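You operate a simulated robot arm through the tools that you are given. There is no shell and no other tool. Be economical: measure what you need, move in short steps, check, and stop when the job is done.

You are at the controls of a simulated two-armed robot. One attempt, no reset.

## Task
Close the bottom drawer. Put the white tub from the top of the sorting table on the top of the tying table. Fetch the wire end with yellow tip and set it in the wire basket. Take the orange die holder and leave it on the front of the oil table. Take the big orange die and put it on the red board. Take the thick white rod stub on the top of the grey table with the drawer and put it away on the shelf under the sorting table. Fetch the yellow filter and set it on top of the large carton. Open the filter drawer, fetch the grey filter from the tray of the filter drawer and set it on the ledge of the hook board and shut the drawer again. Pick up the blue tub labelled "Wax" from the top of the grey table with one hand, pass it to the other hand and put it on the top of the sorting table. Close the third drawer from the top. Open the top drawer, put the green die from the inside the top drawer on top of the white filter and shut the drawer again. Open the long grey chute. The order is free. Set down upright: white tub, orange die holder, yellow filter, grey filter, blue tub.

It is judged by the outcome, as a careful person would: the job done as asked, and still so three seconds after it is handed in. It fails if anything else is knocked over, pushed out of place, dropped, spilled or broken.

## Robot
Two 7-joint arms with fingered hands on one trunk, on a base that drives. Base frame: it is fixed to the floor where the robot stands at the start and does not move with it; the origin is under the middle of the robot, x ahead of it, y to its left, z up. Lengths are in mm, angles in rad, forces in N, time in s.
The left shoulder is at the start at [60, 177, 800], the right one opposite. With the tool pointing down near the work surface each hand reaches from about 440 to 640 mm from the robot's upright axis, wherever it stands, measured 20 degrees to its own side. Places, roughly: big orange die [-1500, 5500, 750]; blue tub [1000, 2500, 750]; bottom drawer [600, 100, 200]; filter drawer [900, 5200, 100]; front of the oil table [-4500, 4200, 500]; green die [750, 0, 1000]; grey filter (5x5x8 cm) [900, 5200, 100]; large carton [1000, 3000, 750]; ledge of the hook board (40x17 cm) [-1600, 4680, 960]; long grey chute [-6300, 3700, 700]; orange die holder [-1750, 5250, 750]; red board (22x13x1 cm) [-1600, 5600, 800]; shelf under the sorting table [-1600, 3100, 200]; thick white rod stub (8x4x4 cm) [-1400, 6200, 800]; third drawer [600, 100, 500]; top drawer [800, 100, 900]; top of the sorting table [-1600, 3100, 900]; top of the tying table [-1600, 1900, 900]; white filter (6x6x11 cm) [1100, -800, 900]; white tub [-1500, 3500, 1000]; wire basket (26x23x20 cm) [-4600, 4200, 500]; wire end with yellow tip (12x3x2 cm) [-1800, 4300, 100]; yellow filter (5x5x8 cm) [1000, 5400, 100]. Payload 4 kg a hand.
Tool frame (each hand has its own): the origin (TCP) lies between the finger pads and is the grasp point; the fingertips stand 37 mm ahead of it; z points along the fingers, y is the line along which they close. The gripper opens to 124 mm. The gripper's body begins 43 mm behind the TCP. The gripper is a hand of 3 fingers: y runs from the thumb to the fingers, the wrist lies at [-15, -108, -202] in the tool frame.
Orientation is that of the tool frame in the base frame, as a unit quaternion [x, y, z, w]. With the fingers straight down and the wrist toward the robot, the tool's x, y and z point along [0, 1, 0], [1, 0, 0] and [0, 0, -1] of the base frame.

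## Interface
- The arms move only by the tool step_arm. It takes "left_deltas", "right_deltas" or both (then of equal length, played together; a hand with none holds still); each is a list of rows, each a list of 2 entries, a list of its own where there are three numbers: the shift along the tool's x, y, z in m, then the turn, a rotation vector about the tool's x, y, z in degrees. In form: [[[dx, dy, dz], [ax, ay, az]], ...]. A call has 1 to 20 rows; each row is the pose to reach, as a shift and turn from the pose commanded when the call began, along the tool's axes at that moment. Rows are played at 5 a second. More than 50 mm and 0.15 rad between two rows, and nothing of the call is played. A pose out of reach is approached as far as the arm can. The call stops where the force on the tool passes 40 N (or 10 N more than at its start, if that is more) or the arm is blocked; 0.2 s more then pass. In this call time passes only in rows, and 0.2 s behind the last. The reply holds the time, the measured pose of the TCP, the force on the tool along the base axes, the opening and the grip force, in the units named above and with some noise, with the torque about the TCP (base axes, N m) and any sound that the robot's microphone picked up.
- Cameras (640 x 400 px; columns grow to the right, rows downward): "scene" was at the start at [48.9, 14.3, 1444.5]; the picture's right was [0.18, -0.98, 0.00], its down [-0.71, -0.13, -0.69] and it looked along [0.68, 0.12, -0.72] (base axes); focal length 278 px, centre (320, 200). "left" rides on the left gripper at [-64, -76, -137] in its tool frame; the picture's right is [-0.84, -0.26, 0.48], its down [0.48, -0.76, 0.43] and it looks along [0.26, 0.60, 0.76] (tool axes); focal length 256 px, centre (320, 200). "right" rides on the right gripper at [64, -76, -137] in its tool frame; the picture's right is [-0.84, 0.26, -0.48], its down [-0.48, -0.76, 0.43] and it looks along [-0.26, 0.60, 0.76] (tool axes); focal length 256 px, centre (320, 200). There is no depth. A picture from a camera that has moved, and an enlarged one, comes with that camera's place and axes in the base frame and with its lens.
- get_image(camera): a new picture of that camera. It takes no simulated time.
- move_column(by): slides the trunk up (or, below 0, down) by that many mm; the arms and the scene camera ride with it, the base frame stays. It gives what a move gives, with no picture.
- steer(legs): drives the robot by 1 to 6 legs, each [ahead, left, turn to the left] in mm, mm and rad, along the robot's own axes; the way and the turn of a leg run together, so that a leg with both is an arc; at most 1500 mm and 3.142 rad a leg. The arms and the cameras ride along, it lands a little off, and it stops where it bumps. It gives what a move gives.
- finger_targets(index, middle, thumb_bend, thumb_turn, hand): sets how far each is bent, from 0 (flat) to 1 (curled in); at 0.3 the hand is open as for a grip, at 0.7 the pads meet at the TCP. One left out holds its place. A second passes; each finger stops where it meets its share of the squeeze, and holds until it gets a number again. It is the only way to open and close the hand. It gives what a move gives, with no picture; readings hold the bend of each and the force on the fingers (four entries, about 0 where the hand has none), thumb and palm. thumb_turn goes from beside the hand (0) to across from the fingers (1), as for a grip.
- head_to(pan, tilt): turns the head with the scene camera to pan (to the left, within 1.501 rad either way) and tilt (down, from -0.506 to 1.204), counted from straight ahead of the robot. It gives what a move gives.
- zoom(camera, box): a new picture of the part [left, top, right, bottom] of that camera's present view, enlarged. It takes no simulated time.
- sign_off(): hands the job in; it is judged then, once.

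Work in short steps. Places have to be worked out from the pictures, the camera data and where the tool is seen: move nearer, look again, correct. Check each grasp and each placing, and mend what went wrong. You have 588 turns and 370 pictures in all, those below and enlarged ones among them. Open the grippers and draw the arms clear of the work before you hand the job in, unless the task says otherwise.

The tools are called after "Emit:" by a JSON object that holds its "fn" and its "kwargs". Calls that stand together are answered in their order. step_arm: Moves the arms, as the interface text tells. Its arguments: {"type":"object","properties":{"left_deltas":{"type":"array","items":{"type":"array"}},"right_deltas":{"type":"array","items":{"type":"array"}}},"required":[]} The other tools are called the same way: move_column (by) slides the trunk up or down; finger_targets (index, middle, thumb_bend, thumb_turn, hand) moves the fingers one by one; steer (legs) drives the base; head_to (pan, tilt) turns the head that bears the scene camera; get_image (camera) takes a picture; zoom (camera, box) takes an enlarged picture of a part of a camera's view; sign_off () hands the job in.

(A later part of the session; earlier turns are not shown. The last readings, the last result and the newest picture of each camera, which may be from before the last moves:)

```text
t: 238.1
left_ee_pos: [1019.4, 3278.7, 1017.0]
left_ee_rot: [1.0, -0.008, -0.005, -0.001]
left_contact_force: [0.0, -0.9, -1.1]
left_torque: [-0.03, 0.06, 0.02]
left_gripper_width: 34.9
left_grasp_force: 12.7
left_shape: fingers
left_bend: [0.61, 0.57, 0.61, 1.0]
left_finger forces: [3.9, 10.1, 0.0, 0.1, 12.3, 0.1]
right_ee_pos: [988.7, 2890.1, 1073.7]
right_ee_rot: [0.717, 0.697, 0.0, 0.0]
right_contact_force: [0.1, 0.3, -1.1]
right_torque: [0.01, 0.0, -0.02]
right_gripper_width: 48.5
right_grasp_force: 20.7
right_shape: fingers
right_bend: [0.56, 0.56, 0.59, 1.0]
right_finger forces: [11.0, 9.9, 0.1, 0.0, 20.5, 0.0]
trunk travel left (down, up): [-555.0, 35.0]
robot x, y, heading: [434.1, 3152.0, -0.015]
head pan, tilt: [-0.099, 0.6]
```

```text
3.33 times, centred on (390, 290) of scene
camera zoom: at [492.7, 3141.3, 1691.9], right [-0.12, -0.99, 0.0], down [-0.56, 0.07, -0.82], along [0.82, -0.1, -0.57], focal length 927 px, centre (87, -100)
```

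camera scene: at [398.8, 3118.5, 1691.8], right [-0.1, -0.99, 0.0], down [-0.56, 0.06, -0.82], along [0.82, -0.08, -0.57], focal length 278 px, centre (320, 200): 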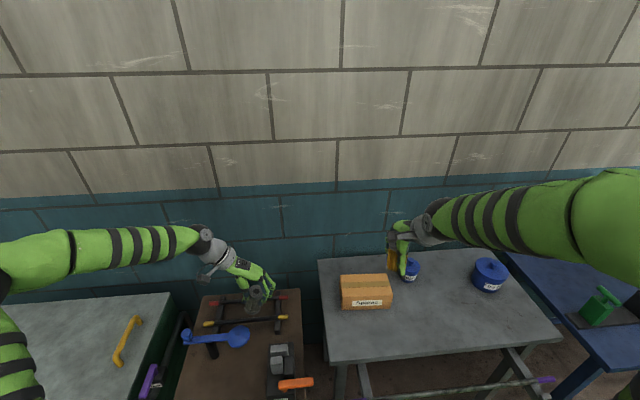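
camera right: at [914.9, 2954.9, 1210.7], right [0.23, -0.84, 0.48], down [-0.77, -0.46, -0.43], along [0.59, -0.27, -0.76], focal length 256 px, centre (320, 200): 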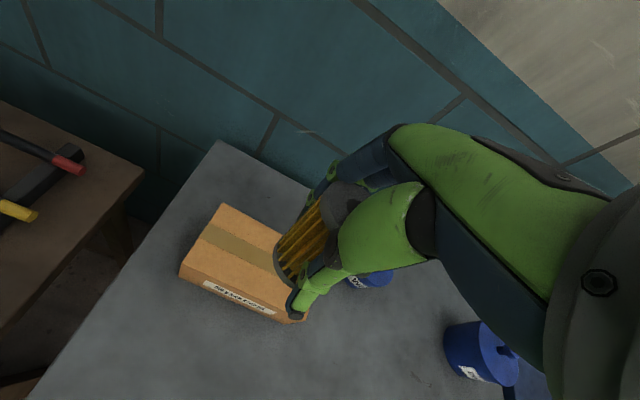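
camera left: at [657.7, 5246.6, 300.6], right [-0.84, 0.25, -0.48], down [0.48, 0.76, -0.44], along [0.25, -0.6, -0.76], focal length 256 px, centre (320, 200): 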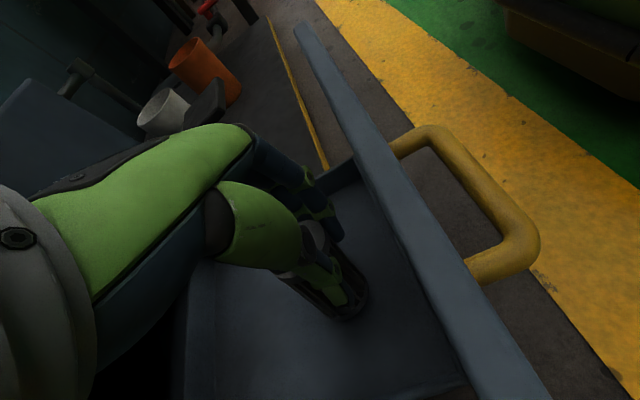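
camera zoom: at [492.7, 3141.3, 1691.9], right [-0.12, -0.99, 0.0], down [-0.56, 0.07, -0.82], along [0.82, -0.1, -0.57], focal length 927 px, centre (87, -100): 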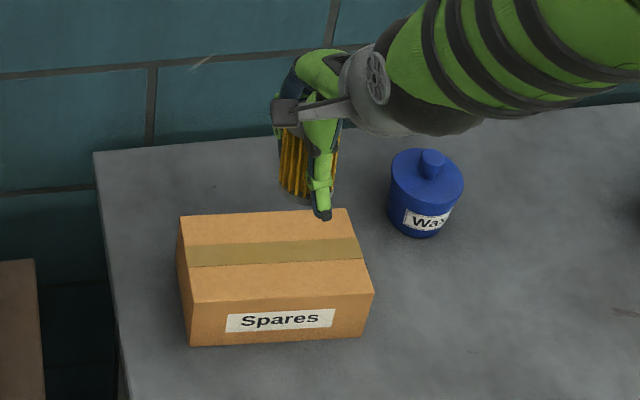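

Carton top refined: centre (1033, 2888), z≈872. The base touched something at x≈433, so I back 12 mm, then extend the arm and descend to z≈960.

Emit:
{"fn": "steer", "kwargs": {"legs": [[-12, 0, 0]]}}

Emit:
{"fn": "step_arm", "kwargs": {"right_deltas": [[[0, 0.03, 0.02], [0, 0, 0]], [[0, 0.057, 0.05], [0, 0, 0]], [[0, 0.057, 0.09], [0, 0, 0]], [[0, 0.057, 0.113], [0, 0, 0]]]}}

Emit:
{"fn": "zoom", "kwargs": {"camera": "scene", "box": [310, 230, 470, 350]}}

Emit:
{"fn": "get_image", "kwargs": {"camera": "right"}}

```text
t: 238.9
left_ee_pos: [1008.0, 3278.0, 1018.8]
left_ee_rot: [1.0, -0.009, -0.005, -0.001]
left_contact_force: [0.4, -0.7, -0.8]
left_torque: [-0.04, -0.03, 0.03]
left_gripper_width: 35.2
left_grasp_force: 12.7
left_shape: fingers
left_bend: [0.61, 0.57, 0.61, 1.0]
left_finger forces: [4.0, 9.9, 0.0, 0.0, 12.2, 0.1]
right_ee_pos: [975.9, 2889.6, 1074.6]
right_ee_rot: [0.718, 0.696, -0.001, 0.0]
right_contact_force: [-0.4, -0.3, -0.7]
right_torque: [-0.01, 0.0, 0.02]
right_gripper_width: 48.7
right_grasp_force: 20.4
right_shape: fingers
right_bend: [0.56, 0.56, 0.59, 1.0]
right_finger forces: [11.1, 9.9, 0.0, 0.0, 20.6, 0.1]
trunk travel left (down, up): [-555.0, 35.0]
robot x, y, heading: [422.4, 3152.9, -0.012]
head pan, tilt: [-0.099, 0.6]
```

```text
t: 239.9
left_ee_pos: [1008.3, 3278.7, 1017.2]
left_ee_rot: [1.0, -0.009, -0.006, -0.002]
left_contact_force: [0.0, 1.2, -1.7]
left_torque: [0.02, 0.03, 0.0]
left_gripper_width: 35.2
left_grasp_force: 12.6
left_shape: fingers
left_bend: [0.61, 0.57, 0.61, 1.0]
left_finger forces: [3.9, 10.0, 0.1, 0.0, 12.1, 0.0]
right_ee_pos: [1036.5, 2889.7, 961.1]
right_ee_rot: [0.717, 0.697, 0.0, 0.0]
right_contact_force: [0.1, -0.7, -1.0]
right_torque: [0.01, 0.02, 0.01]
right_gripper_width: 48.7
right_grasp_force: 20.9
right_shape: fingers
right_bend: [0.56, 0.56, 0.59, 1.0]
right_finger forces: [11.0, 9.9, 0.0, 0.0, 20.4, 0.0]
trunk travel left (down, up): [-555.0, 35.0]
robot x, y, heading: [426.6, 3150.8, -0.019]
head pan, tilt: [-0.099, 0.6]
```

```text
3.33 times, centred on (390, 290) of scene
camera zoom: at [481.4, 3141.3, 1691.9], right [-0.12, -0.99, 0.0], down [-0.56, 0.07, -0.82], along [0.82, -0.1, -0.57], focal length 927 px, centre (87, -100)
```

zoom: 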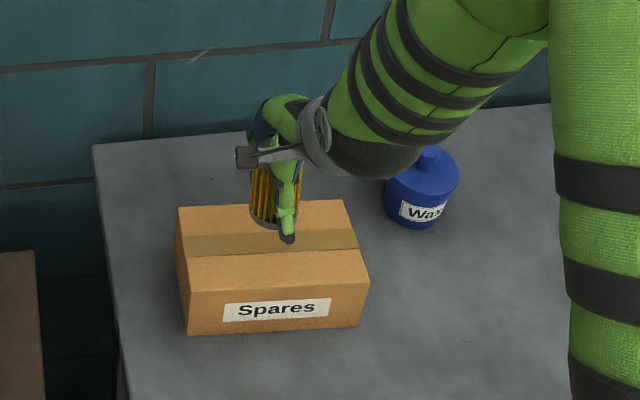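

```text
242 pictures are left
camera right: at [961.6, 2953.8, 1098.0], right [0.23, -0.84, 0.48], down [-0.77, -0.46, -0.43], along [0.59, -0.27, -0.76], focal length 256 px, centre (320, 200)
```

right: 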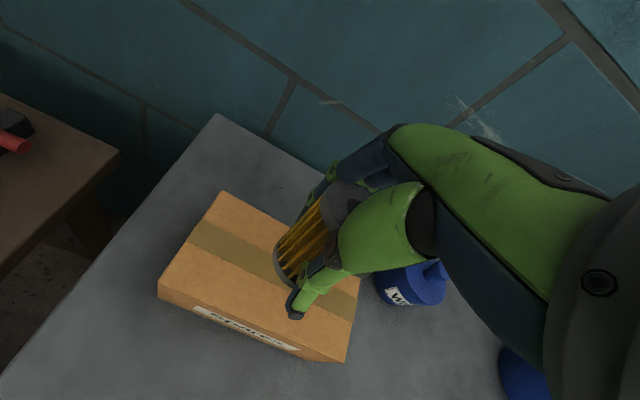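

Centred over the carton. I descend 20 mm, then in 3 mm steps.

Emit:
{"fn": "step_arm", "kwargs": {"right_deltas": [[[0, 0, 0.02], [0, 0, 0]], [[0, 0, 0.024], [0, 0, 0]], [[0, 0, 0.028], [0, 0, 0]], [[0, 0, 0.031], [0, 0, 0]]]}}

Emit:
{"fn": "get_image", "kwargs": {"camera": "right"}}

```text
t: 240.9
left_ee_pos: [1008.8, 3278.4, 1017.2]
left_ee_rot: [1.0, -0.009, -0.006, -0.001]
left_contact_force: [-0.5, 0.6, -1.0]
left_torque: [0.01, -0.03, -0.01]
left_gripper_width: 35.3
left_grasp_force: 12.9
left_shape: fingers
left_bend: [0.61, 0.57, 0.61, 1.0]
left_finger forces: [3.9, 10.0, 0.0, 0.0, 12.2, 0.1]
right_ee_pos: [1034.2, 2888.3, 930.2]
right_ee_rot: [0.717, 0.697, -0.001, 0.0]
right_contact_force: [0.2, 0.6, -0.8]
right_torque: [-0.03, 0.02, 0.02]
right_gripper_width: 48.4
right_grasp_force: 20.6
right_shape: fingers
right_bend: [0.56, 0.56, 0.59, 1.0]
right_finger forces: [10.9, 9.9, 0.0, 0.0, 20.3, 0.1]
trunk travel left (down, up): [-555.0, 35.0]
robot x, y, heading: [425.8, 3152.3, -0.014]
head pan, tilt: [-0.099, 0.6]
```

```text
241 pictures are left
camera right: at [960.1, 2953.2, 1066.8], right [0.23, -0.84, 0.48], down [-0.77, -0.46, -0.43], along [0.59, -0.27, -0.76], focal length 256 px, centre (320, 200)
```

right: 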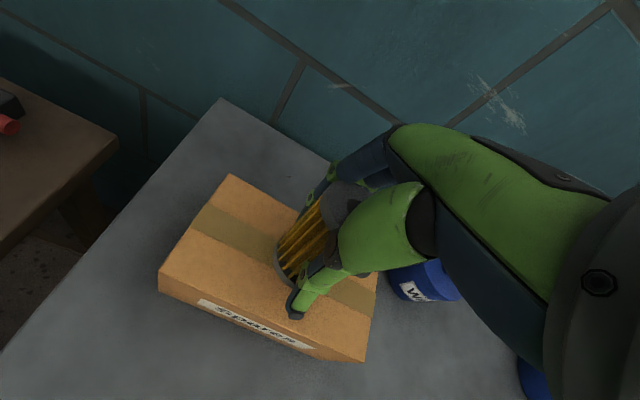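

Emit:
{"fn": "step_arm", "kwargs": {"right_deltas": [[[0, 0, 0.003], [0, 0, 0]], [[0, 0, 0.006], [0, 0, 0]], [[0, 0, 0.009], [0, 0, 0]], [[0, 0, 0.012], [0, 0, 0]]]}}

```text
t: 241.9
left_ee_pos: [1008.2, 3278.8, 1018.2]
left_ee_rot: [1.0, -0.01, -0.005, -0.002]
left_contact_force: [-0.1, 0.3, -0.4]
left_torque: [0.01, 0.01, 0.0]
left_gripper_width: 35.1
left_grasp_force: 12.7
left_shape: fingers
left_bend: [0.61, 0.57, 0.61, 1.0]
left_finger forces: [3.9, 10.1, 0.1, 0.1, 12.2, 0.0]
right_ee_pos: [1033.7, 2887.8, 918.2]
right_ee_rot: [0.718, 0.696, 0.0, 0.0]
right_contact_force: [-0.5, 0.0, -1.1]
right_torque: [-0.04, 0.02, 0.02]
right_gripper_width: 48.9
right_grasp_force: 20.6
right_shape: fingers
right_bend: [0.56, 0.56, 0.59, 1.0]
right_finger forces: [10.9, 9.8, 0.0, 0.0, 20.3, 0.0]
trunk travel left (down, up): [-555.0, 35.0]
robot x, y, heading: [422.8, 3154.2, -0.019]
head pan, tilt: [-0.099, 0.6]
```

No contact yet; I continue in small steps.

Emit:
{"fn": "step_arm", "kwargs": {"right_deltas": [[[0, 0, 0.003], [0, 0, 0]], [[0, 0, 0.006], [0, 0, 0]], [[0, 0, 0.009], [0, 0, 0]], [[0, 0, 0.012], [0, 0, 0]]]}}

Emit:
{"fn": "zoom", "kwargs": {"camera": "right", "box": [220, 160, 400, 330]}}

```text
t: 242.9
left_ee_pos: [1006.3, 3278.4, 1018.0]
left_ee_rot: [1.0, -0.009, -0.005, 0.0]
left_contact_force: [-0.7, 0.0, -1.9]
left_torque: [0.0, 0.01, -0.01]
left_gripper_width: 34.9
left_grasp_force: 13.0
left_shape: fingers
left_bend: [0.61, 0.57, 0.61, 1.0]
left_finger forces: [3.8, 10.0, 0.0, 0.1, 12.3, 0.0]
right_ee_pos: [1035.4, 2888.2, 909.7]
right_ee_rot: [0.717, 0.697, 0.002, 0.003]
right_contact_force: [-2.4, 0.3, 18.8]
right_torque: [-0.05, -0.46, -0.03]
right_gripper_width: 49.0
right_grasp_force: 22.8
right_shape: fingers
right_bend: [0.56, 0.56, 0.59, 1.0]
right_finger forces: [10.1, 10.3, 0.1, 0.0, 25.5, 0.0]
trunk travel left (down, up): [-555.0, 35.0]
robot x, y, heading: [421.8, 3152.1, -0.018]
head pan, tilt: [-0.099, 0.6]
```

```text
2.35 times, centred on (310, 245) of right
camera zoom: at [959.9, 2953.5, 1045.4], right [0.23, -0.84, 0.48], down [-0.77, -0.46, -0.44], along [0.59, -0.27, -0.76], focal length 602 px, centre (344, 94)
```

zoom: 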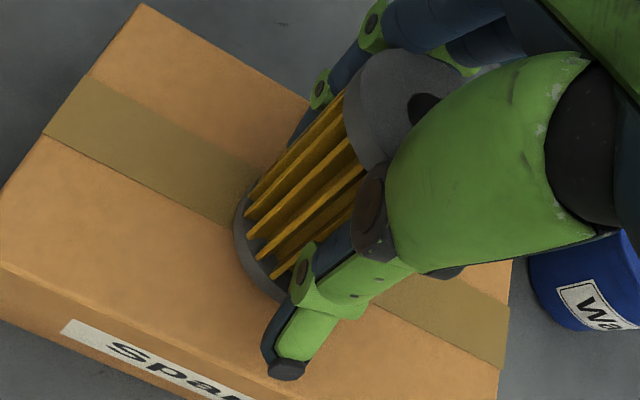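

Contact (19 N) on the carton. I relieve 4 mm of pressure and open the fingers.

Emit:
{"fn": "step_arm", "kwargs": {"right_deltas": [[[0, 0, -0.003], [0, 0, 0]]]}}

Emit:
{"fn": "finger_targets", "kwargs": {"hand": "right", "index": 0.46, "middle": 0.46, "thumb_bend": 0.46}}

Emit:
{"fn": "finger_targets", "kwargs": {"hand": "right", "index": 0.36, "middle": 0.36, "thumb_bend": 0.36}}

Emit:
{"fn": "step_arm", "kwargs": {"right_deltas": [[[0, 0, -0.04], [0, 0, 0]], [[0, 0, -0.08], [0, 0, 0]], [[0, 0, -0.12], [0, 0, 0]], [[0, 0, -0.16], [0, 0, 0]]]}}

Emit:
{"fn": "get_image", "kwargs": {"camera": "right"}}

```text
t: 243.3
left_ee_pos: [1008.3, 3280.0, 1016.7]
left_ee_rot: [1.0, -0.008, -0.006, 0.0]
left_contact_force: [-0.5, -1.2, -2.2]
left_torque: [0.03, -0.01, 0.02]
left_gripper_width: 35.2
left_grasp_force: 13.0
left_shape: fingers
left_bend: [0.61, 0.57, 0.61, 1.0]
left_finger forces: [3.8, 10.0, 0.0, 0.0, 12.1, 0.1]
right_ee_pos: [1034.1, 2887.1, 910.7]
right_ee_rot: [0.718, 0.696, 0.0, 0.001]
right_contact_force: [3.2, 1.0, 9.6]
right_torque: [0.01, -0.48, -0.01]
right_gripper_width: 48.7
right_grasp_force: 21.8
right_shape: fingers
right_bend: [0.56, 0.56, 0.59, 1.0]
right_finger forces: [11.4, 11.2, 0.1, 0.1, 20.3, 0.1]
trunk travel left (down, up): [-555.0, 35.0]
robot x, y, heading: [423.8, 3151.0, -0.015]
head pan, tilt: [-0.099, 0.6]
```

```text
t: 244.3
left_ee_pos: [1008.7, 3277.4, 1017.5]
left_ee_rot: [1.0, -0.008, -0.005, -0.001]
left_contact_force: [0.1, -0.8, -2.0]
left_torque: [-0.01, 0.0, -0.04]
left_gripper_width: 35.4
left_grasp_force: 13.3
left_shape: fingers
left_bend: [0.61, 0.57, 0.61, 1.0]
left_finger forces: [4.0, 10.0, 0.0, 0.1, 12.2, 0.0]
right_ee_pos: [1034.2, 2887.7, 909.4]
right_ee_rot: [0.717, 0.697, 0.0, 0.0]
right_contact_force: [1.3, -0.4, -0.5]
right_torque: [0.03, -0.03, -0.02]
right_gripper_width: 74.5
right_grasp_force: 0.1
right_shape: fingers
right_bend: [0.46, 0.46, 0.46, 1.0]
right_finger forces: [0.0, 0.1, 0.0, 0.1, 0.1, 0.0]
trunk travel left (down, up): [-555.0, 35.0]
robot x, y, heading: [424.0, 3151.8, -0.022]
head pan, tilt: [-0.099, 0.6]
```

```text
t: 245.3
left_ee_pos: [1009.0, 3278.7, 1017.9]
left_ee_rot: [1.0, -0.009, -0.004, -0.001]
left_contact_force: [-0.1, -0.5, -1.1]
left_torque: [-0.01, 0.01, 0.01]
left_gripper_width: 35.1
left_grasp_force: 13.2
left_shape: fingers
left_bend: [0.61, 0.57, 0.61, 1.0]
left_finger forces: [3.9, 10.0, 0.0, 0.0, 12.2, 0.0]
right_ee_pos: [1034.1, 2887.8, 909.1]
right_ee_rot: [0.717, 0.697, 0.0, 0.001]
right_contact_force: [0.4, -0.7, 0.3]
right_torque: [-0.01, -0.01, 0.02]
right_gripper_width: 105.1
right_grasp_force: 0.0
right_shape: fingers
right_bend: [0.36, 0.36, 0.36, 0.98]
right_finger forces: [0.0, 0.0, 0.0, 0.0, 0.1, 0.1]
trunk travel left (down, up): [-555.0, 35.0]
robot x, y, heading: [422.0, 3149.5, -0.018]
head pan, tilt: [-0.099, 0.6]
```

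```text
t: 246.3
left_ee_pos: [1007.3, 3278.2, 1016.9]
left_ee_rot: [1.0, -0.009, -0.005, -0.001]
left_contact_force: [0.0, 0.4, -1.3]
left_torque: [-0.01, 0.01, 0.02]
left_gripper_width: 35.0
left_grasp_force: 13.3
left_shape: fingers
left_bend: [0.61, 0.57, 0.61, 1.0]
left_finger forces: [3.9, 10.0, 0.0, 0.1, 12.2, 0.0]
right_ee_pos: [1035.3, 2888.3, 1069.8]
right_ee_rot: [0.718, 0.696, 0.001, 0.0]
right_contact_force: [0.5, 0.3, -0.2]
right_torque: [0.0, -0.03, -0.02]
right_gripper_width: 105.4
right_grasp_force: 0.0
right_shape: fingers
right_bend: [0.36, 0.36, 0.36, 0.98]
right_finger forces: [0.1, 0.0, 0.0, 0.1, 0.1, 0.0]
trunk travel left (down, up): [-555.0, 35.0]
robot x, y, heading: [423.8, 3147.4, -0.016]
head pan, tilt: [-0.099, 0.6]
```

```text
239 pictures are left
camera right: at [960.5, 2953.5, 1206.7], right [0.23, -0.84, 0.48], down [-0.77, -0.46, -0.43], along [0.59, -0.27, -0.76], focal length 256 px, centre (320, 200)
```

right: 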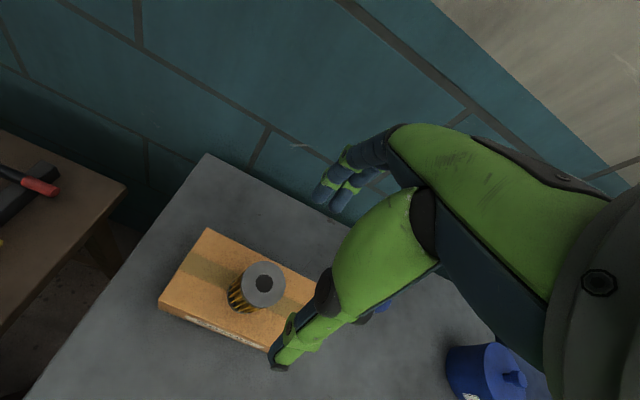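

The yellow filter stands on the carton. Now back to the filter drawer to shut it with the free right hand.

Emit:
{"fn": "steer", "kwargs": {"legs": [[-690, 0, 0.016], [0, 1100, 0], [0, 990, 0]]}}

Emit:
{"fn": "move_column", "kwargs": {"by": -400}}

Emit:
{"fn": "head_to", "kwargs": {"pan": 0, "tilt": 0.8}}

Emit:
{"fn": "get_image", "kwargs": {"camera": "scene"}}

```text
t: 260.0
left_ee_pos: [292.2, 5383.3, 1017.9]
left_ee_rot: [1.0, 0.004, -0.006, 0.0]
left_contact_force: [-0.9, -0.4, -0.8]
left_torque: [0.0, 0.01, 0.0]
left_gripper_width: 34.6
left_grasp_force: 13.5
left_shape: fingers
left_bend: [0.61, 0.57, 0.61, 1.0]
left_finger forces: [3.9, 9.9, 0.0, 0.1, 12.0, 0.1]
right_ee_pos: [329.0, 4993.2, 1069.2]
right_ee_rot: [0.708, 0.706, 0.0, 0.0]
right_contact_force: [0.1, -0.1, 0.3]
right_torque: [-0.04, -0.04, -0.02]
right_gripper_width: 105.3
right_grasp_force: 0.1
right_shape: fingers
right_bend: [0.36, 0.36, 0.36, 0.98]
right_finger forces: [0.0, 0.0, 0.0, 0.0, 0.0, 0.0]
trunk travel left (down, up): [-555.0, 35.0]
robot x, y, heading: [-291.0, 5241.4, 0.014]
head pan, tilt: [-0.099, 0.6]
```

```text
t: 263.8
left_ee_pos: [290.7, 5381.8, 617.3]
left_ee_rot: [1.0, 0.004, -0.005, -0.001]
left_contact_force: [0.5, 0.5, -0.8]
left_torque: [0.0, 0.04, 0.0]
left_gripper_width: 34.8
left_grasp_force: 12.8
left_shape: fingers
left_bend: [0.61, 0.57, 0.61, 1.0]
left_finger forces: [3.7, 9.8, 0.0, 0.0, 11.9, 0.0]
right_ee_pos: [328.2, 4993.7, 668.6]
right_ee_rot: [0.709, 0.705, 0.0, 0.0]
right_contact_force: [-0.1, -0.9, 0.4]
right_torque: [0.01, 0.03, 0.0]
right_gripper_width: 105.2
right_grasp_force: 0.1
right_shape: fingers
right_bend: [0.36, 0.36, 0.36, 0.98]
right_finger forces: [0.1, 0.0, 0.1, 0.1, 0.1, 0.0]
trunk travel left (down, up): [-155.0, 435.0]
robot x, y, heading: [-294.2, 5236.7, 0.012]
head pan, tilt: [-0.099, 0.6]
```

```text
t: 264.6
left_ee_pos: [292.7, 5382.1, 618.1]
left_ee_rot: [1.0, 0.004, -0.006, -0.001]
left_contact_force: [-0.7, 0.5, -1.7]
left_torque: [-0.01, 0.01, 0.01]
left_gripper_width: 35.0
left_grasp_force: 12.3
left_shape: fingers
left_bend: [0.61, 0.57, 0.61, 1.0]
left_finger forces: [3.7, 9.9, 0.0, 0.1, 12.0, 0.0]
right_ee_pos: [330.0, 4993.3, 669.9]
right_ee_rot: [0.709, 0.705, 0.0, 0.0]
right_contact_force: [0.8, -0.4, -0.6]
right_torque: [-0.03, -0.01, 0.03]
right_gripper_width: 105.2
right_grasp_force: 0.1
right_shape: fingers
right_bend: [0.36, 0.36, 0.36, 0.98]
right_finger forces: [0.0, 0.1, 0.1, 0.0, 0.0, 0.0]
trunk travel left (down, up): [-155.0, 435.0]
robot x, y, heading: [-291.8, 5241.4, 0.008]
head pan, tilt: [0.0, 0.799]
```

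```text
238 pictures are left
camera scene: at [-239.6, 5240.5, 1275.0], right [0.01, -1.0, 0.0], down [-0.72, -0.01, -0.7], along [0.7, 0.01, -0.72], focal length 278 px, centre (320, 200)
```

scene: 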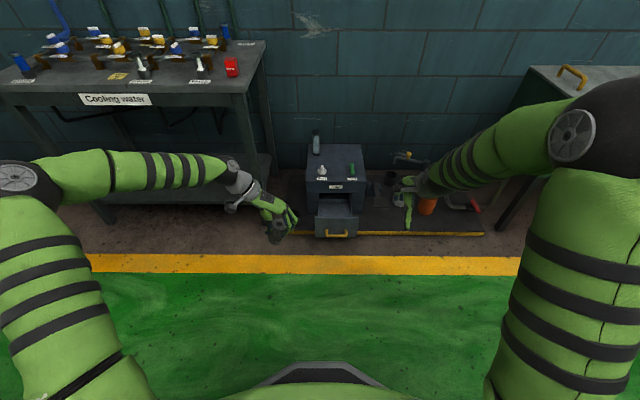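

I lower the trunk fully and bring the right hand low in front of the drawer line.

Emit:
{"fn": "move_column", "kwargs": {"by": -150}}

Emit:
{"fn": "step_arm", "kwargs": {"right_deltas": [[[0.018, -0.009, 0.039], [0, 0, 0]], [[0.036, -0.018, 0.078], [0, 0, 0]], [[0.054, -0.027, 0.117], [0, 0, 0]], [[0.072, -0.036, 0.156], [0, 0, 0]], [[0.09, -0.045, 0.195], [0, 0, 0]], [[0.108, -0.055, 0.234], [0, 0, 0]], [[0.126, -0.064, 0.273], [0, 0, 0]], [[0.144, -0.073, 0.312], [0, 0, 0]], [[0.162, -0.082, 0.35], [0, 0, 0]]]}}

Emit:
{"fn": "get_image", "kwargs": {"camera": "scene"}}

```text
t: 266.3
left_ee_pos: [291.7, 5382.5, 467.0]
left_ee_rot: [1.0, 0.005, -0.006, -0.001]
left_contact_force: [-0.4, 1.0, -1.6]
left_torque: [0.0, 0.01, 0.01]
left_gripper_width: 34.7
left_grasp_force: 13.2
left_shape: fingers
left_bend: [0.61, 0.57, 0.61, 1.0]
left_finger forces: [3.7, 9.9, 0.0, 0.0, 12.0, 0.0]
right_ee_pos: [327.9, 4992.8, 520.1]
right_ee_rot: [0.709, 0.705, 0.0, 0.0]
right_contact_force: [-0.8, -0.3, 0.5]
right_torque: [0.0, 0.02, 0.0]
right_gripper_width: 104.9
right_grasp_force: 0.1
right_shape: fingers
right_bend: [0.36, 0.36, 0.36, 0.98]
right_finger forces: [0.1, 0.1, 0.0, 0.1, 0.0, 0.0]
trunk travel left (down, up): [-5.0, 585.0]
robot x, y, heading: [-290.2, 5241.3, 0.008]
head pan, tilt: [0.0, 0.799]
```

```text
t: 268.3
left_ee_pos: [291.5, 5382.3, 467.1]
left_ee_rot: [1.0, 0.003, -0.005, -0.001]
left_contact_force: [-0.2, 0.1, -1.3]
left_torque: [0.03, 0.02, -0.01]
left_gripper_width: 34.9
left_grasp_force: 12.2
left_shape: fingers
left_bend: [0.61, 0.57, 0.61, 1.0]
left_finger forces: [3.8, 10.0, 0.0, 0.0, 11.9, 0.0]
right_ee_pos: [249.6, 5156.8, 170.7]
right_ee_rot: [0.709, 0.705, 0.0, 0.001]
right_contact_force: [0.0, -0.4, -0.9]
right_torque: [-0.05, -0.03, 0.03]
right_gripper_width: 105.4
right_grasp_force: 0.1
right_shape: fingers
right_bend: [0.36, 0.36, 0.36, 0.98]
right_finger forces: [0.0, 0.0, 0.1, 0.1, 0.0, 0.0]
trunk travel left (down, up): [-5.0, 585.0]
robot x, y, heading: [-289.6, 5241.5, 0.01]
head pan, tilt: [0.0, 0.799]
```

```text
237 pictures are left
camera scene: at [-239.9, 5240.5, 1125.1], right [0.01, -1.0, 0.0], down [-0.72, -0.01, -0.7], along [0.7, 0.01, -0.72], focal length 278 px, centre (320, 200)
```

scene: 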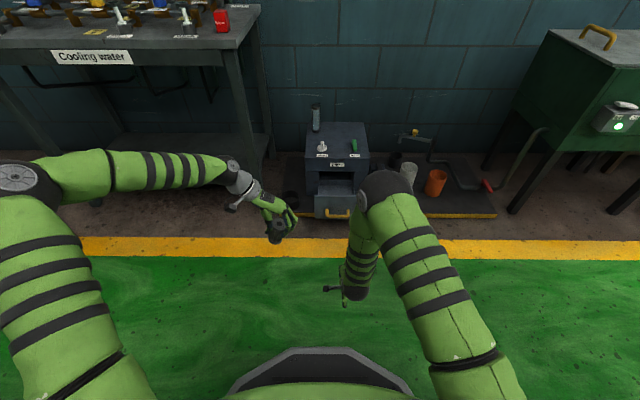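

I drive ahead to push the drawer shut.

Emit:
{"fn": "steer", "kwargs": {"legs": [[500, 0, -0.008]]}}

Emit:
{"fn": "get_image", "kwargs": {"camera": "scene"}}

```text
t: 271.2
left_ee_pos: [773.8, 5377.2, 470.9]
left_ee_rot: [1.0, -0.009, -0.008, -0.002]
left_contact_force: [-1.2, -0.2, -1.8]
left_torque: [-0.02, 0.0, 0.01]
left_gripper_width: 34.7
left_grasp_force: 13.1
left_shape: fingers
left_bend: [0.61, 0.57, 0.61, 1.0]
left_finger forces: [3.9, 10.0, 0.1, 0.1, 12.1, 0.1]
right_ee_pos: [748.1, 5156.9, 176.6]
right_ee_rot: [0.711, 0.703, 0.006, 0.004]
right_contact_force: [-21.8, 2.1, 12.7]
right_torque: [-0.04, 0.26, 0.02]
right_gripper_width: 73.6
right_grasp_force: 12.9
right_shape: fingers
right_bend: [0.55, 0.42, 0.36, 0.98]
right_finger forces: [14.3, 11.6, 0.0, 0.0, 0.0, 0.0]
trunk travel left (down, up): [-5.0, 585.0]
robot x, y, heading: [210.0, 5242.5, 0.002]
head pan, tilt: [0.0, 0.799]
```

```text
236 pictures are left
camera scene: at [248.4, 5240.6, 1125.4], right [0.01, -1.0, 0.0], down [-0.71, 0.0, -0.71], along [0.71, 0.01, -0.71], focal length 278 px, centre (320, 200)
```

scene: 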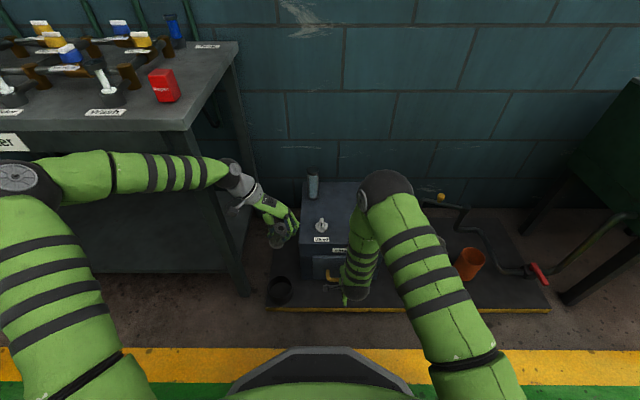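

The drawer seems in. I back off and verify.

Emit:
{"fn": "steer", "kwargs": {"legs": [[-260, 0, 0]]}}

Emit:
{"fn": "zoom", "kwargs": {"camera": "scene", "box": [240, 110, 420, 260]}}

```text
t: 273.1
left_ee_pos: [516.6, 5375.7, 462.9]
left_ee_rot: [1.0, -0.009, -0.014, 0.0]
left_contact_force: [-0.7, 0.3, -0.4]
left_torque: [0.05, 0.03, -0.02]
left_gripper_width: 34.7
left_grasp_force: 13.2
left_shape: fingers
left_bend: [0.61, 0.57, 0.61, 1.0]
left_finger forces: [3.8, 10.0, 0.0, 0.0, 12.1, 0.0]
right_ee_pos: [487.4, 5154.7, 170.9]
right_ee_rot: [0.71, 0.704, 0.0, 0.0]
right_contact_force: [0.2, 0.0, -0.7]
right_torque: [0.0, 0.02, 0.0]
right_gripper_width: 105.4
right_grasp_force: 0.1
right_shape: fingers
right_bend: [0.36, 0.36, 0.36, 0.98]
right_finger forces: [0.0, 0.1, 0.0, 0.0, 0.0, 0.1]
trunk travel left (down, up): [-5.0, 585.0]
robot x, y, heading: [-50.2, 5243.7, 0.006]
head pan, tilt: [0.0, 0.799]
```

```text
2.67 times, centred on (330, 185) of scene
camera zoom: at [-0.8, 5241.9, 1125.0], right [0.01, -1.0, 0.0], down [-0.72, 0.0, -0.7], along [0.7, 0.0, -0.72], focal length 742 px, centre (293, 240)
```

zoom: 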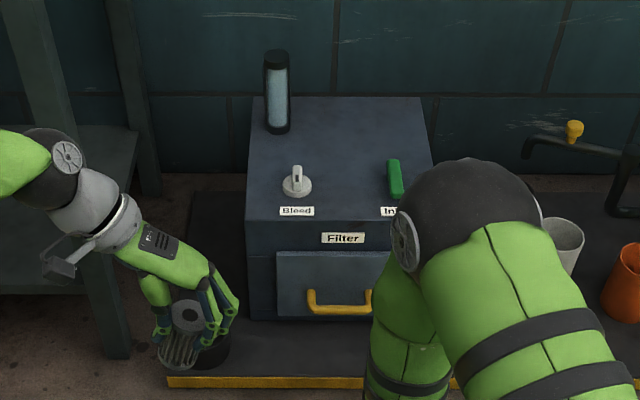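

Drawer is shut. I raise the right hand and trunk, then turn around toward the hook board on the other side.

Emit:
{"fn": "step_arm", "kwargs": {"right_deltas": [[[-0.018, 0, -0.039], [0, 0, 0]], [[-0.036, 0, -0.078], [0, 0, 0]], [[-0.054, 0, -0.117], [0, 0, 0]], [[-0.072, 0, -0.156], [0, 0, 0]], [[-0.09, 0, -0.195], [0, 0, 0]], [[-0.108, 0, -0.234], [0, 0, 0]], [[-0.126, 0, -0.273], [0, 0, 0]], [[-0.13, 0, -0.312], [0, 0, 0]], [[-0.13, 0, -0.35], [0, 0, 0]]]}}

Emit:
{"fn": "move_column", "kwargs": {"by": 400}}

Emit:
{"fn": "steer", "kwargs": {"legs": [[-250, 0, 0], [0, 0, 3.13], [300, 0, 0]]}}

Emit:
{"fn": "head_to", "kwargs": {"pan": 0.2, "tilt": 0.45}}

Emit:
{"fn": "get_image", "kwargs": {"camera": "scene"}}

```text
t: 275.1
left_ee_pos: [517.6, 5375.1, 463.1]
left_ee_rot: [1.0, -0.009, -0.015, -0.001]
left_contact_force: [0.2, 0.2, -1.0]
left_torque: [0.0, -0.01, -0.01]
left_gripper_width: 34.5
left_grasp_force: 12.6
left_shape: fingers
left_bend: [0.61, 0.57, 0.61, 1.0]
left_finger forces: [3.9, 10.0, 0.0, 0.0, 11.9, 0.0]
right_ee_pos: [486.5, 5023.3, 520.8]
right_ee_rot: [0.711, 0.703, 0.001, 0.001]
right_contact_force: [0.0, 0.1, 0.4]
right_torque: [0.01, 0.01, -0.01]
right_gripper_width: 105.3
right_grasp_force: 0.1
right_shape: fingers
right_bend: [0.36, 0.36, 0.36, 0.98]
right_finger forces: [0.0, 0.0, 0.1, 0.1, 0.0, 0.0]
trunk travel left (down, up): [-5.0, 585.0]
robot x, y, heading: [-53.7, 5241.6, 0.003]
head pan, tilt: [0.0, 0.799]
```

```text
t: 278.9
left_ee_pos: [517.7, 5374.2, 863.0]
left_ee_rot: [1.0, -0.01, -0.014, 0.0]
left_contact_force: [-1.2, -0.3, -1.2]
left_torque: [0.01, 0.03, 0.01]
left_gripper_width: 34.7
left_grasp_force: 12.6
left_shape: fingers
left_bend: [0.61, 0.57, 0.61, 1.0]
left_finger forces: [3.8, 9.9, 0.1, 0.0, 11.8, 0.0]
right_ee_pos: [486.7, 5024.3, 920.0]
right_ee_rot: [0.71, 0.704, 0.0, 0.0]
right_contact_force: [-0.5, -0.1, 0.1]
right_torque: [0.0, 0.0, 0.01]
right_gripper_width: 105.2
right_grasp_force: 0.0
right_shape: fingers
right_bend: [0.36, 0.36, 0.36, 0.98]
right_finger forces: [0.0, 0.0, 0.0, 0.0, 0.1, 0.0]
trunk travel left (down, up): [-405.0, 185.0]
robot x, y, heading: [-51.7, 5243.6, 0.007]
head pan, tilt: [0.0, 0.799]
```

```text
t: 285.7
left_ee_pos: [-690.1, 5782.4, 875.1]
left_ee_rot: [0.557, 0.83, 0.018, 0.0]
left_contact_force: [-0.5, 0.5, -0.6]
left_torque: [-0.01, -0.01, 0.0]
left_gripper_width: 32.0
left_grasp_force: 11.9
left_shape: fingers
left_bend: [0.62, 0.57, 0.61, 1.0]
left_finger forces: [3.0, 10.1, 0.0, 0.0, 11.6, 0.1]
right_ee_pos: [-352.9, 5908.6, 929.3]
right_ee_rot: [-0.19, 0.981, 0.023, 0.011]
right_contact_force: [1.0, 0.5, -0.7]
right_torque: [-0.01, 0.08, 0.04]
right_gripper_width: 105.4
right_grasp_force: 0.0
right_shape: fingers
right_bend: [0.36, 0.36, 0.36, 0.98]
right_finger forces: [0.1, 0.0, 0.0, 0.0, 0.0, 0.1]
trunk travel left (down, up): [-405.0, 185.0]
robot x, y, heading: [-310.2, 5334.5, 2.015]
head pan, tilt: [0.0, 0.799]
stopped in leg 2: the robot was blocked; the commanded pose is now the measured one
```

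```text
t: 286.5
left_ee_pos: [-693.3, 5781.3, 871.8]
left_ee_rot: [0.561, 0.828, 0.021, 0.002]
left_contact_force: [0.4, -0.2, -1.3]
left_torque: [-0.03, 0.0, -0.03]
left_gripper_width: 32.0
left_grasp_force: 12.3
left_shape: fingers
left_bend: [0.62, 0.57, 0.61, 1.0]
left_finger forces: [2.9, 10.1, 0.0, 0.0, 11.5, 0.1]
right_ee_pos: [-349.2, 5915.0, 927.7]
right_ee_rot: [-0.172, 0.985, 0.02, -0.003]
right_contact_force: [0.6, -0.1, 0.1]
right_torque: [0.01, 0.02, 0.0]
right_gripper_width: 105.5
right_grasp_force: 0.0
right_shape: fingers
right_bend: [0.36, 0.36, 0.36, 0.98]
right_finger forces: [0.1, 0.0, 0.0, 0.1, 0.0, 0.0]
trunk travel left (down, up): [-405.0, 185.0]
robot x, y, heading: [-312.0, 5339.7, 2.013]
head pan, tilt: [0.201, 0.45]
```

```text
234 pictures are left
camera scene: at [-236.5, 5428.8, 1564.3], right [0.8, 0.6, -0.08], down [0.19, -0.38, -0.91], along [-0.57, 0.71, -0.41], focal length 278 px, centre (320, 200)
```

scene: 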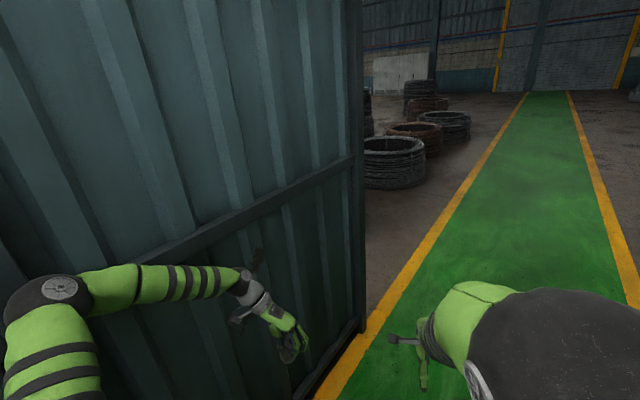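

There's a partition wall at x≈-800; an arm touched it while turning. I turn back to face +y along the aisle.

Emit:
{"fn": "steer", "kwargs": {"legs": [[0, 0, -0.44]]}}

Emit:
{"fn": "get_image", "kwargs": {"camera": "scene"}}

Emit:
{"fn": "get_image", "kwargs": {"camera": "left"}}

```text
t: 287.2
left_ee_pos: [-705.1, 5798.6, 843.0]
left_ee_rot: [0.593, 0.8, 0.082, 0.04]
left_contact_force: [3.7, -1.4, 0.8]
left_torque: [0.11, 0.37, 0.09]
left_gripper_width: 19.2
left_grasp_force: 0.0
left_shape: fingers
left_bend: [0.64, 0.63, 0.64, 1.0]
left_finger forces: [0.0, 0.1, 0.1, 0.1, 0.0, 0.1]
right_ee_pos: [-350.2, 5928.5, 1010.3]
right_ee_rot: [-0.062, 0.99, 0.048, -0.118]
right_contact_force: [5.7, 0.7, 1.6]
right_torque: [-0.16, 0.45, 0.19]
right_gripper_width: 105.5
right_grasp_force: 0.1
right_shape: fingers
right_bend: [0.36, 0.36, 0.36, 0.98]
right_finger forces: [0.0, 0.0, 0.0, 0.0, 0.0, 0.0]
trunk travel left (down, up): [-405.0, 185.0]
robot x, y, heading: [-291.9, 5362.7, 1.906]
head pan, tilt: [0.201, 0.45]
stopped in leg 1: the robot was blocked; the commanded pose is now the measured one
```

```text
233 pictures are left
camera scene: at [-124.5, 5464.7, 1566.7], right [0.85, 0.5, -0.13], down [0.1, -0.41, -0.91], along [-0.51, 0.76, -0.4], focal length 278 px, centre (320, 200)
```

scene: 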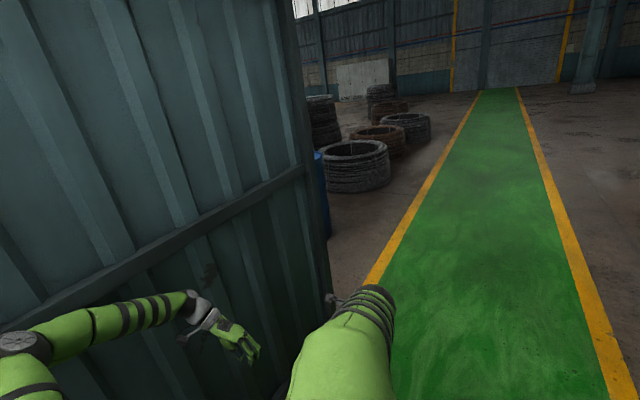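

```text
232 pictures are left
camera left: at [-779.5, 5704.0, 960.8], right [0.08, -0.83, -0.55], down [-0.79, 0.28, -0.55], along [0.61, 0.48, -0.63], focal length 256 px, centre (320, 200)
```

left: 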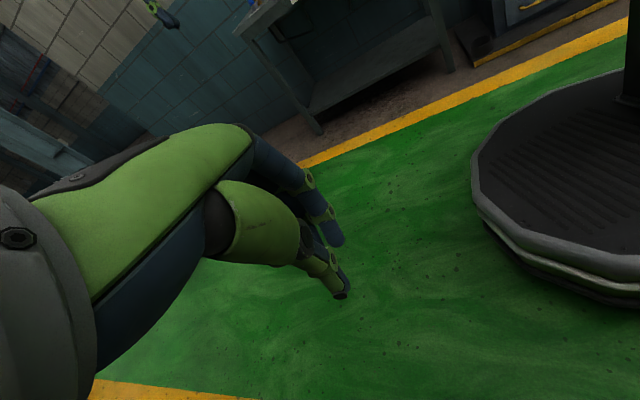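

The grey filter slipped out while the arm was jammed at the wall, and the robot is leaning. First I free the left arm by moving it away from the wall.

Emit:
{"fn": "step_arm", "kwargs": {"left_deltas": [[[0, 0.04, 0], [0, 0, 0]], [[0, 0.08, 0], [0, 0, 0]], [[0, 0.12, 0], [0, 0, 0]]]}}

Emit:
{"fn": "get_image", "kwargs": {"camera": "scene"}}

```text
t: 287.6
left_ee_pos: [-668.3, 5849.6, 779.1]
left_ee_rot: [0.649, 0.74, 0.147, 0.097]
left_contact_force: [-3.6, -4.7, 2.2]
left_torque: [0.29, -0.13, 0.16]
left_gripper_width: 19.1
left_grasp_force: 0.0
left_shape: fingers
left_bend: [0.64, 0.63, 0.64, 1.0]
left_finger forces: [0.0, 0.1, 0.1, 0.1, 0.0, 0.0]
right_ee_pos: [-362.8, 5927.9, 1058.1]
right_ee_rot: [-0.011, 0.99, 0.09, -0.111]
right_contact_force: [5.2, -0.3, 2.8]
right_torque: [-0.09, 0.36, 0.14]
right_gripper_width: 105.8
right_grasp_force: 0.1
right_shape: fingers
right_bend: [0.36, 0.36, 0.36, 0.98]
right_finger forces: [0.0, 0.0, 0.0, 0.0, 0.1, 0.1]
trunk travel left (down, up): [-405.0, 185.0]
robot x, y, heading: [-255.4, 5404.2, 1.748]
head pan, tilt: [0.201, 0.45]
stopped in row 1 (left hand): the arm was blocked; the commanded pose is now the measured one
```

```text
231 pictures are left
camera scene: at [-153.2, 5431.1, 1570.1], right [0.93, 0.37, -0.07], down [0.08, -0.39, -0.92], along [-0.36, 0.85, -0.39], focal length 278 px, centre (320, 200)
```

scene: 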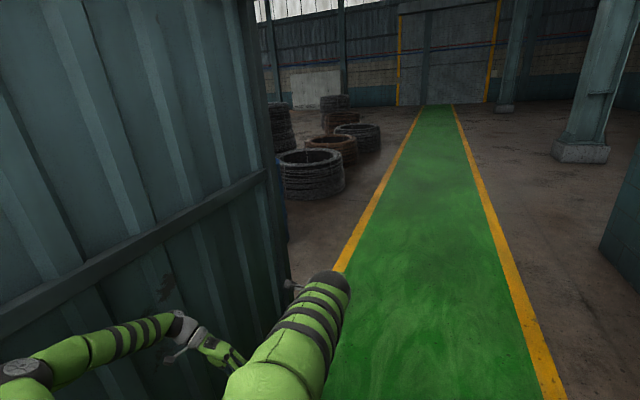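

Emit:
{"fn": "head_to", "kwargs": {"pan": 0.0, "tilt": 0.9}}

Emit:
{"fn": "get_image", "kwargs": {"camera": "scene"}}

```text
t: 288.5
left_ee_pos: [-632.3, 5876.7, 773.9]
left_ee_rot: [0.642, 0.749, 0.13, 0.1]
left_contact_force: [-0.9, -0.1, 0.2]
left_torque: [-0.01, -0.01, -0.02]
left_gripper_width: 19.5
left_grasp_force: 0.0
left_shape: fingers
left_bend: [0.64, 0.63, 0.64, 1.0]
left_finger forces: [0.1, 0.1, 0.1, 0.0, 0.0, 0.1]
right_ee_pos: [-318.1, 5952.9, 990.8]
right_ee_rot: [0.003, 0.996, 0.066, -0.058]
right_contact_force: [0.2, 0.2, 0.0]
right_torque: [-0.02, -0.07, 0.0]
right_gripper_width: 105.6
right_grasp_force: 0.0
right_shape: fingers
right_bend: [0.36, 0.36, 0.36, 0.98]
right_finger forces: [0.1, 0.0, 0.0, 0.0, 0.0, 0.0]
trunk travel left (down, up): [-405.0, 185.0]
robot x, y, heading: [-222.6, 5391.6, 1.766]
head pan, tilt: [0.0, 0.901]
```

```text
230 pictures are left
camera scene: at [-202.4, 5440.1, 1515.0], right [0.98, 0.19, -0.02], down [0.14, -0.77, -0.62], along [-0.13, 0.61, -0.78], focal length 278 px, centre (320, 200)
```

scene: 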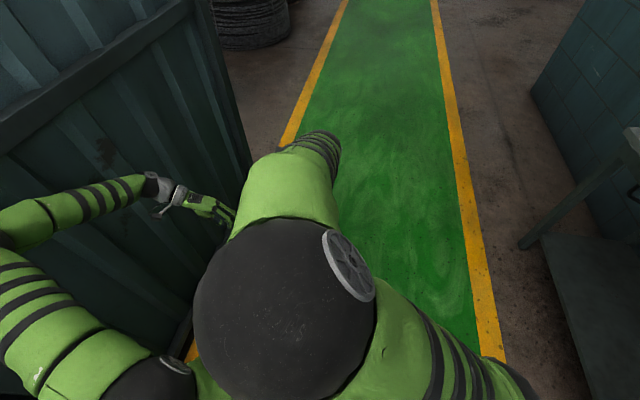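

Upright again, heading 1.77. I slide right, away from the wall, then look for the filter.

Emit:
{"fn": "steer", "kwargs": {"legs": [[0, -230, 0]]}}

Emit:
{"fn": "get_image", "kwargs": {"camera": "left"}}

Emit:
{"fn": "head_to", "kwargs": {"pan": 0.9, "tilt": 0.7}}

Emit:
{"fn": "get_image", "kwargs": {"camera": "scene"}}

```text
t: 290.2
left_ee_pos: [-541.4, 5877.8, 776.2]
left_ee_rot: [0.6, 0.783, 0.136, 0.089]
left_contact_force: [0.6, -0.2, -0.1]
left_torque: [0.01, 0.02, 0.02]
left_gripper_width: 19.6
left_grasp_force: 0.1
left_shape: fingers
left_bend: [0.64, 0.63, 0.64, 1.0]
left_finger forces: [0.1, 0.0, 0.0, 0.1, 0.0, 0.1]
right_ee_pos: [-232.4, 5986.3, 991.7]
right_ee_rot: [-0.052, 0.995, 0.064, -0.052]
right_contact_force: [-0.2, 0.0, -0.1]
right_torque: [0.04, 0.04, 0.04]
right_gripper_width: 105.3
right_grasp_force: 0.1
right_shape: fingers
right_bend: [0.36, 0.36, 0.36, 0.98]
right_finger forces: [0.1, 0.0, 0.0, 0.0, 0.1, 0.1]
trunk travel left (down, up): [-405.0, 185.0]
robot x, y, heading: [-57.5, 5443.2, 1.877]
head pan, tilt: [0.0, 0.901]
```

```text
229 pictures are left
camera left: at [-636.2, 5783.2, 879.0], right [0.13, -0.82, -0.56], down [-0.69, 0.33, -0.64], along [0.71, 0.47, -0.52], focal length 256 px, centre (320, 200)
```

left: 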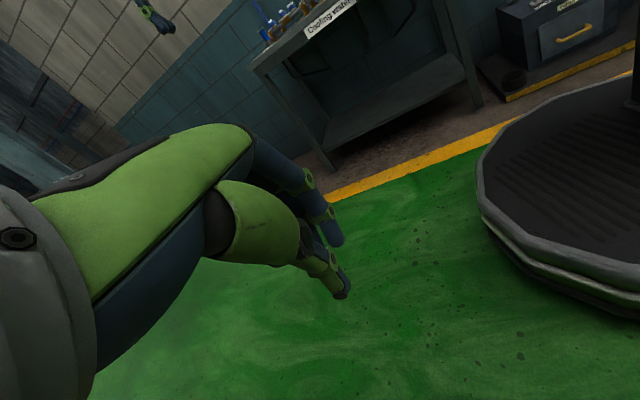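

```text
t: 291.4
left_ee_pos: [-543.3, 5878.7, 775.3]
left_ee_rot: [0.6, 0.784, 0.135, 0.088]
left_contact_force: [-0.1, 0.4, -1.0]
left_torque: [0.02, 0.0, -0.03]
left_gripper_width: 19.3
left_grasp_force: 0.0
left_shape: fingers
left_bend: [0.64, 0.63, 0.64, 1.0]
left_finger forces: [0.0, 0.0, 0.0, 0.1, 0.1, 0.1]
right_ee_pos: [-232.8, 5986.1, 991.0]
right_ee_rot: [-0.052, 0.995, 0.065, -0.051]
right_contact_force: [-0.5, 0.2, -0.5]
right_torque: [-0.01, 0.03, 0.01]
right_gripper_width: 105.3
right_grasp_force: 0.0
right_shape: fingers
right_bend: [0.36, 0.36, 0.36, 0.98]
right_finger forces: [0.1, 0.1, 0.1, 0.1, 0.0, 0.0]
trunk travel left (down, up): [-405.0, 185.0]
robot x, y, heading: [-59.5, 5443.4, 1.869]
head pan, tilt: [0.901, 0.7]
```

```text
228 pictures are left
camera scene: at [-129.1, 5446.7, 1533.2], right [0.36, 0.93, 0.0], down [0.6, -0.23, -0.76], along [-0.71, 0.28, -0.64], focal length 278 px, centre (320, 200)
```

scene: 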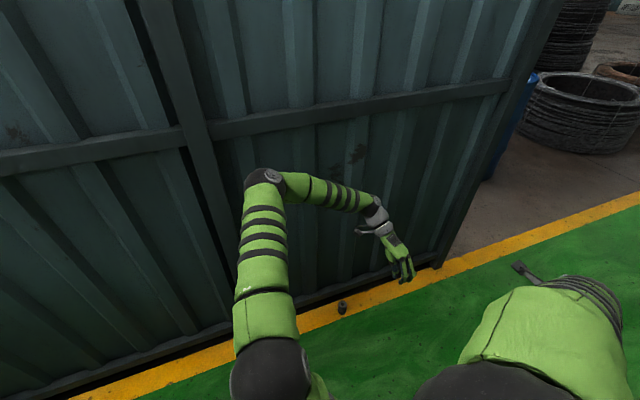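

The grey filter is visible on the floor by the wall. I zoom.

Emit:
{"fn": "zoom", "kwargs": {"camera": "scene", "box": [300, 270, 390, 340]}}

```text
5.71 times, centred on (345, 305) of scene
camera zoom: at [-129.1, 5446.7, 1533.2], right [0.36, 0.93, 0.0], down [0.6, -0.23, -0.76], along [-0.71, 0.28, -0.64], focal length 1589 px, centre (177, -400)
```

zoom: 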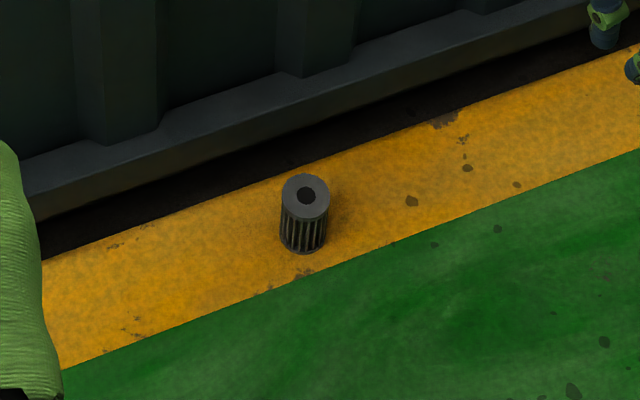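

It landed upright at (-844, 5870). I turn in place here (840 mm from the wall) to face -x.

Emit:
{"fn": "steer", "kwargs": {"legs": [[0, -60, 0], [0, 0, 1.27]]}}

Emit:
{"fn": "head_to", "kwargs": {"pan": 0, "tilt": 0.6}}

Emit:
{"fn": "get_image", "kwargs": {"camera": "scene"}}

```text
t: 295.5
left_ee_pos: [-556.8, 5127.0, 776.4]
left_ee_rot: [0.018, 0.987, 0.161, -0.009]
left_contact_force: [-0.1, 0.0, -0.2]
left_torque: [-0.03, -0.01, -0.02]
left_gripper_width: 19.0
left_grasp_force: 0.1
left_shape: fingers
left_bend: [0.64, 0.63, 0.64, 1.0]
left_finger forces: [0.0, 0.1, 0.1, 0.0, 0.0, 0.0]
right_ee_pos: [-570.6, 5454.8, 991.0]
right_ee_rot: [-0.633, 0.77, 0.021, -0.079]
right_contact_force: [0.0, 0.8, 0.0]
right_torque: [-0.02, 0.02, 0.02]
right_gripper_width: 105.3
right_grasp_force: 0.0
right_shape: fingers
right_bend: [0.36, 0.36, 0.36, 0.98]
right_finger forces: [0.0, 0.1, 0.1, 0.0, 0.1, 0.0]
trunk travel left (down, up): [-405.0, 185.0]
robot x, y, heading: [-1.5, 5462.5, -3.142]
head pan, tilt: [0.901, 0.7]
```

```text
t: 296.7
left_ee_pos: [-557.7, 5127.5, 776.9]
left_ee_rot: [0.018, 0.987, 0.161, -0.009]
left_contact_force: [-0.2, -0.1, -0.4]
left_torque: [0.0, -0.01, 0.01]
left_gripper_width: 19.2
left_grasp_force: 0.1
left_shape: fingers
left_bend: [0.64, 0.63, 0.64, 1.0]
left_finger forces: [0.1, 0.0, 0.1, 0.0, 0.0, 0.0]
right_ee_pos: [-570.9, 5455.4, 990.5]
right_ee_rot: [-0.633, 0.77, 0.022, -0.079]
right_contact_force: [-0.5, 0.0, -0.2]
right_torque: [0.02, 0.02, 0.0]
right_gripper_width: 105.4
right_grasp_force: 0.0
right_shape: fingers
right_bend: [0.36, 0.36, 0.36, 0.98]
right_finger forces: [0.0, 0.1, 0.0, 0.0, 0.1, 0.1]
trunk travel left (down, up): [-405.0, 185.0]
robot x, y, heading: [-0.0, 5460.5, -3.14]
head pan, tilt: [0.0, 0.6]
```

```text
226 pictures are left
camera scene: at [-60.0, 5461.9, 1541.9], right [0.0, 1.0, 0.0], down [0.57, 0.0, -0.82], along [-0.82, 0.0, -0.57], focal length 278 px, centre (320, 200)
```

scene: 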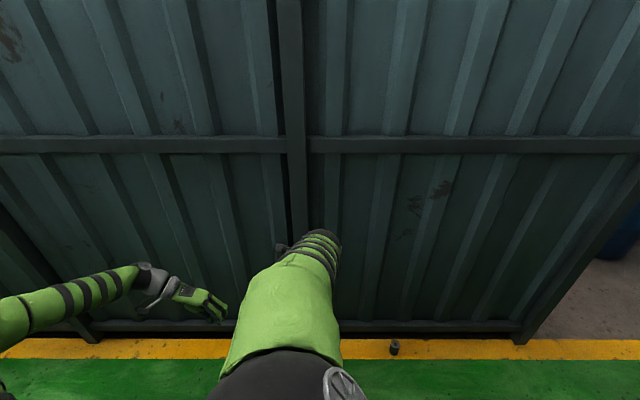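

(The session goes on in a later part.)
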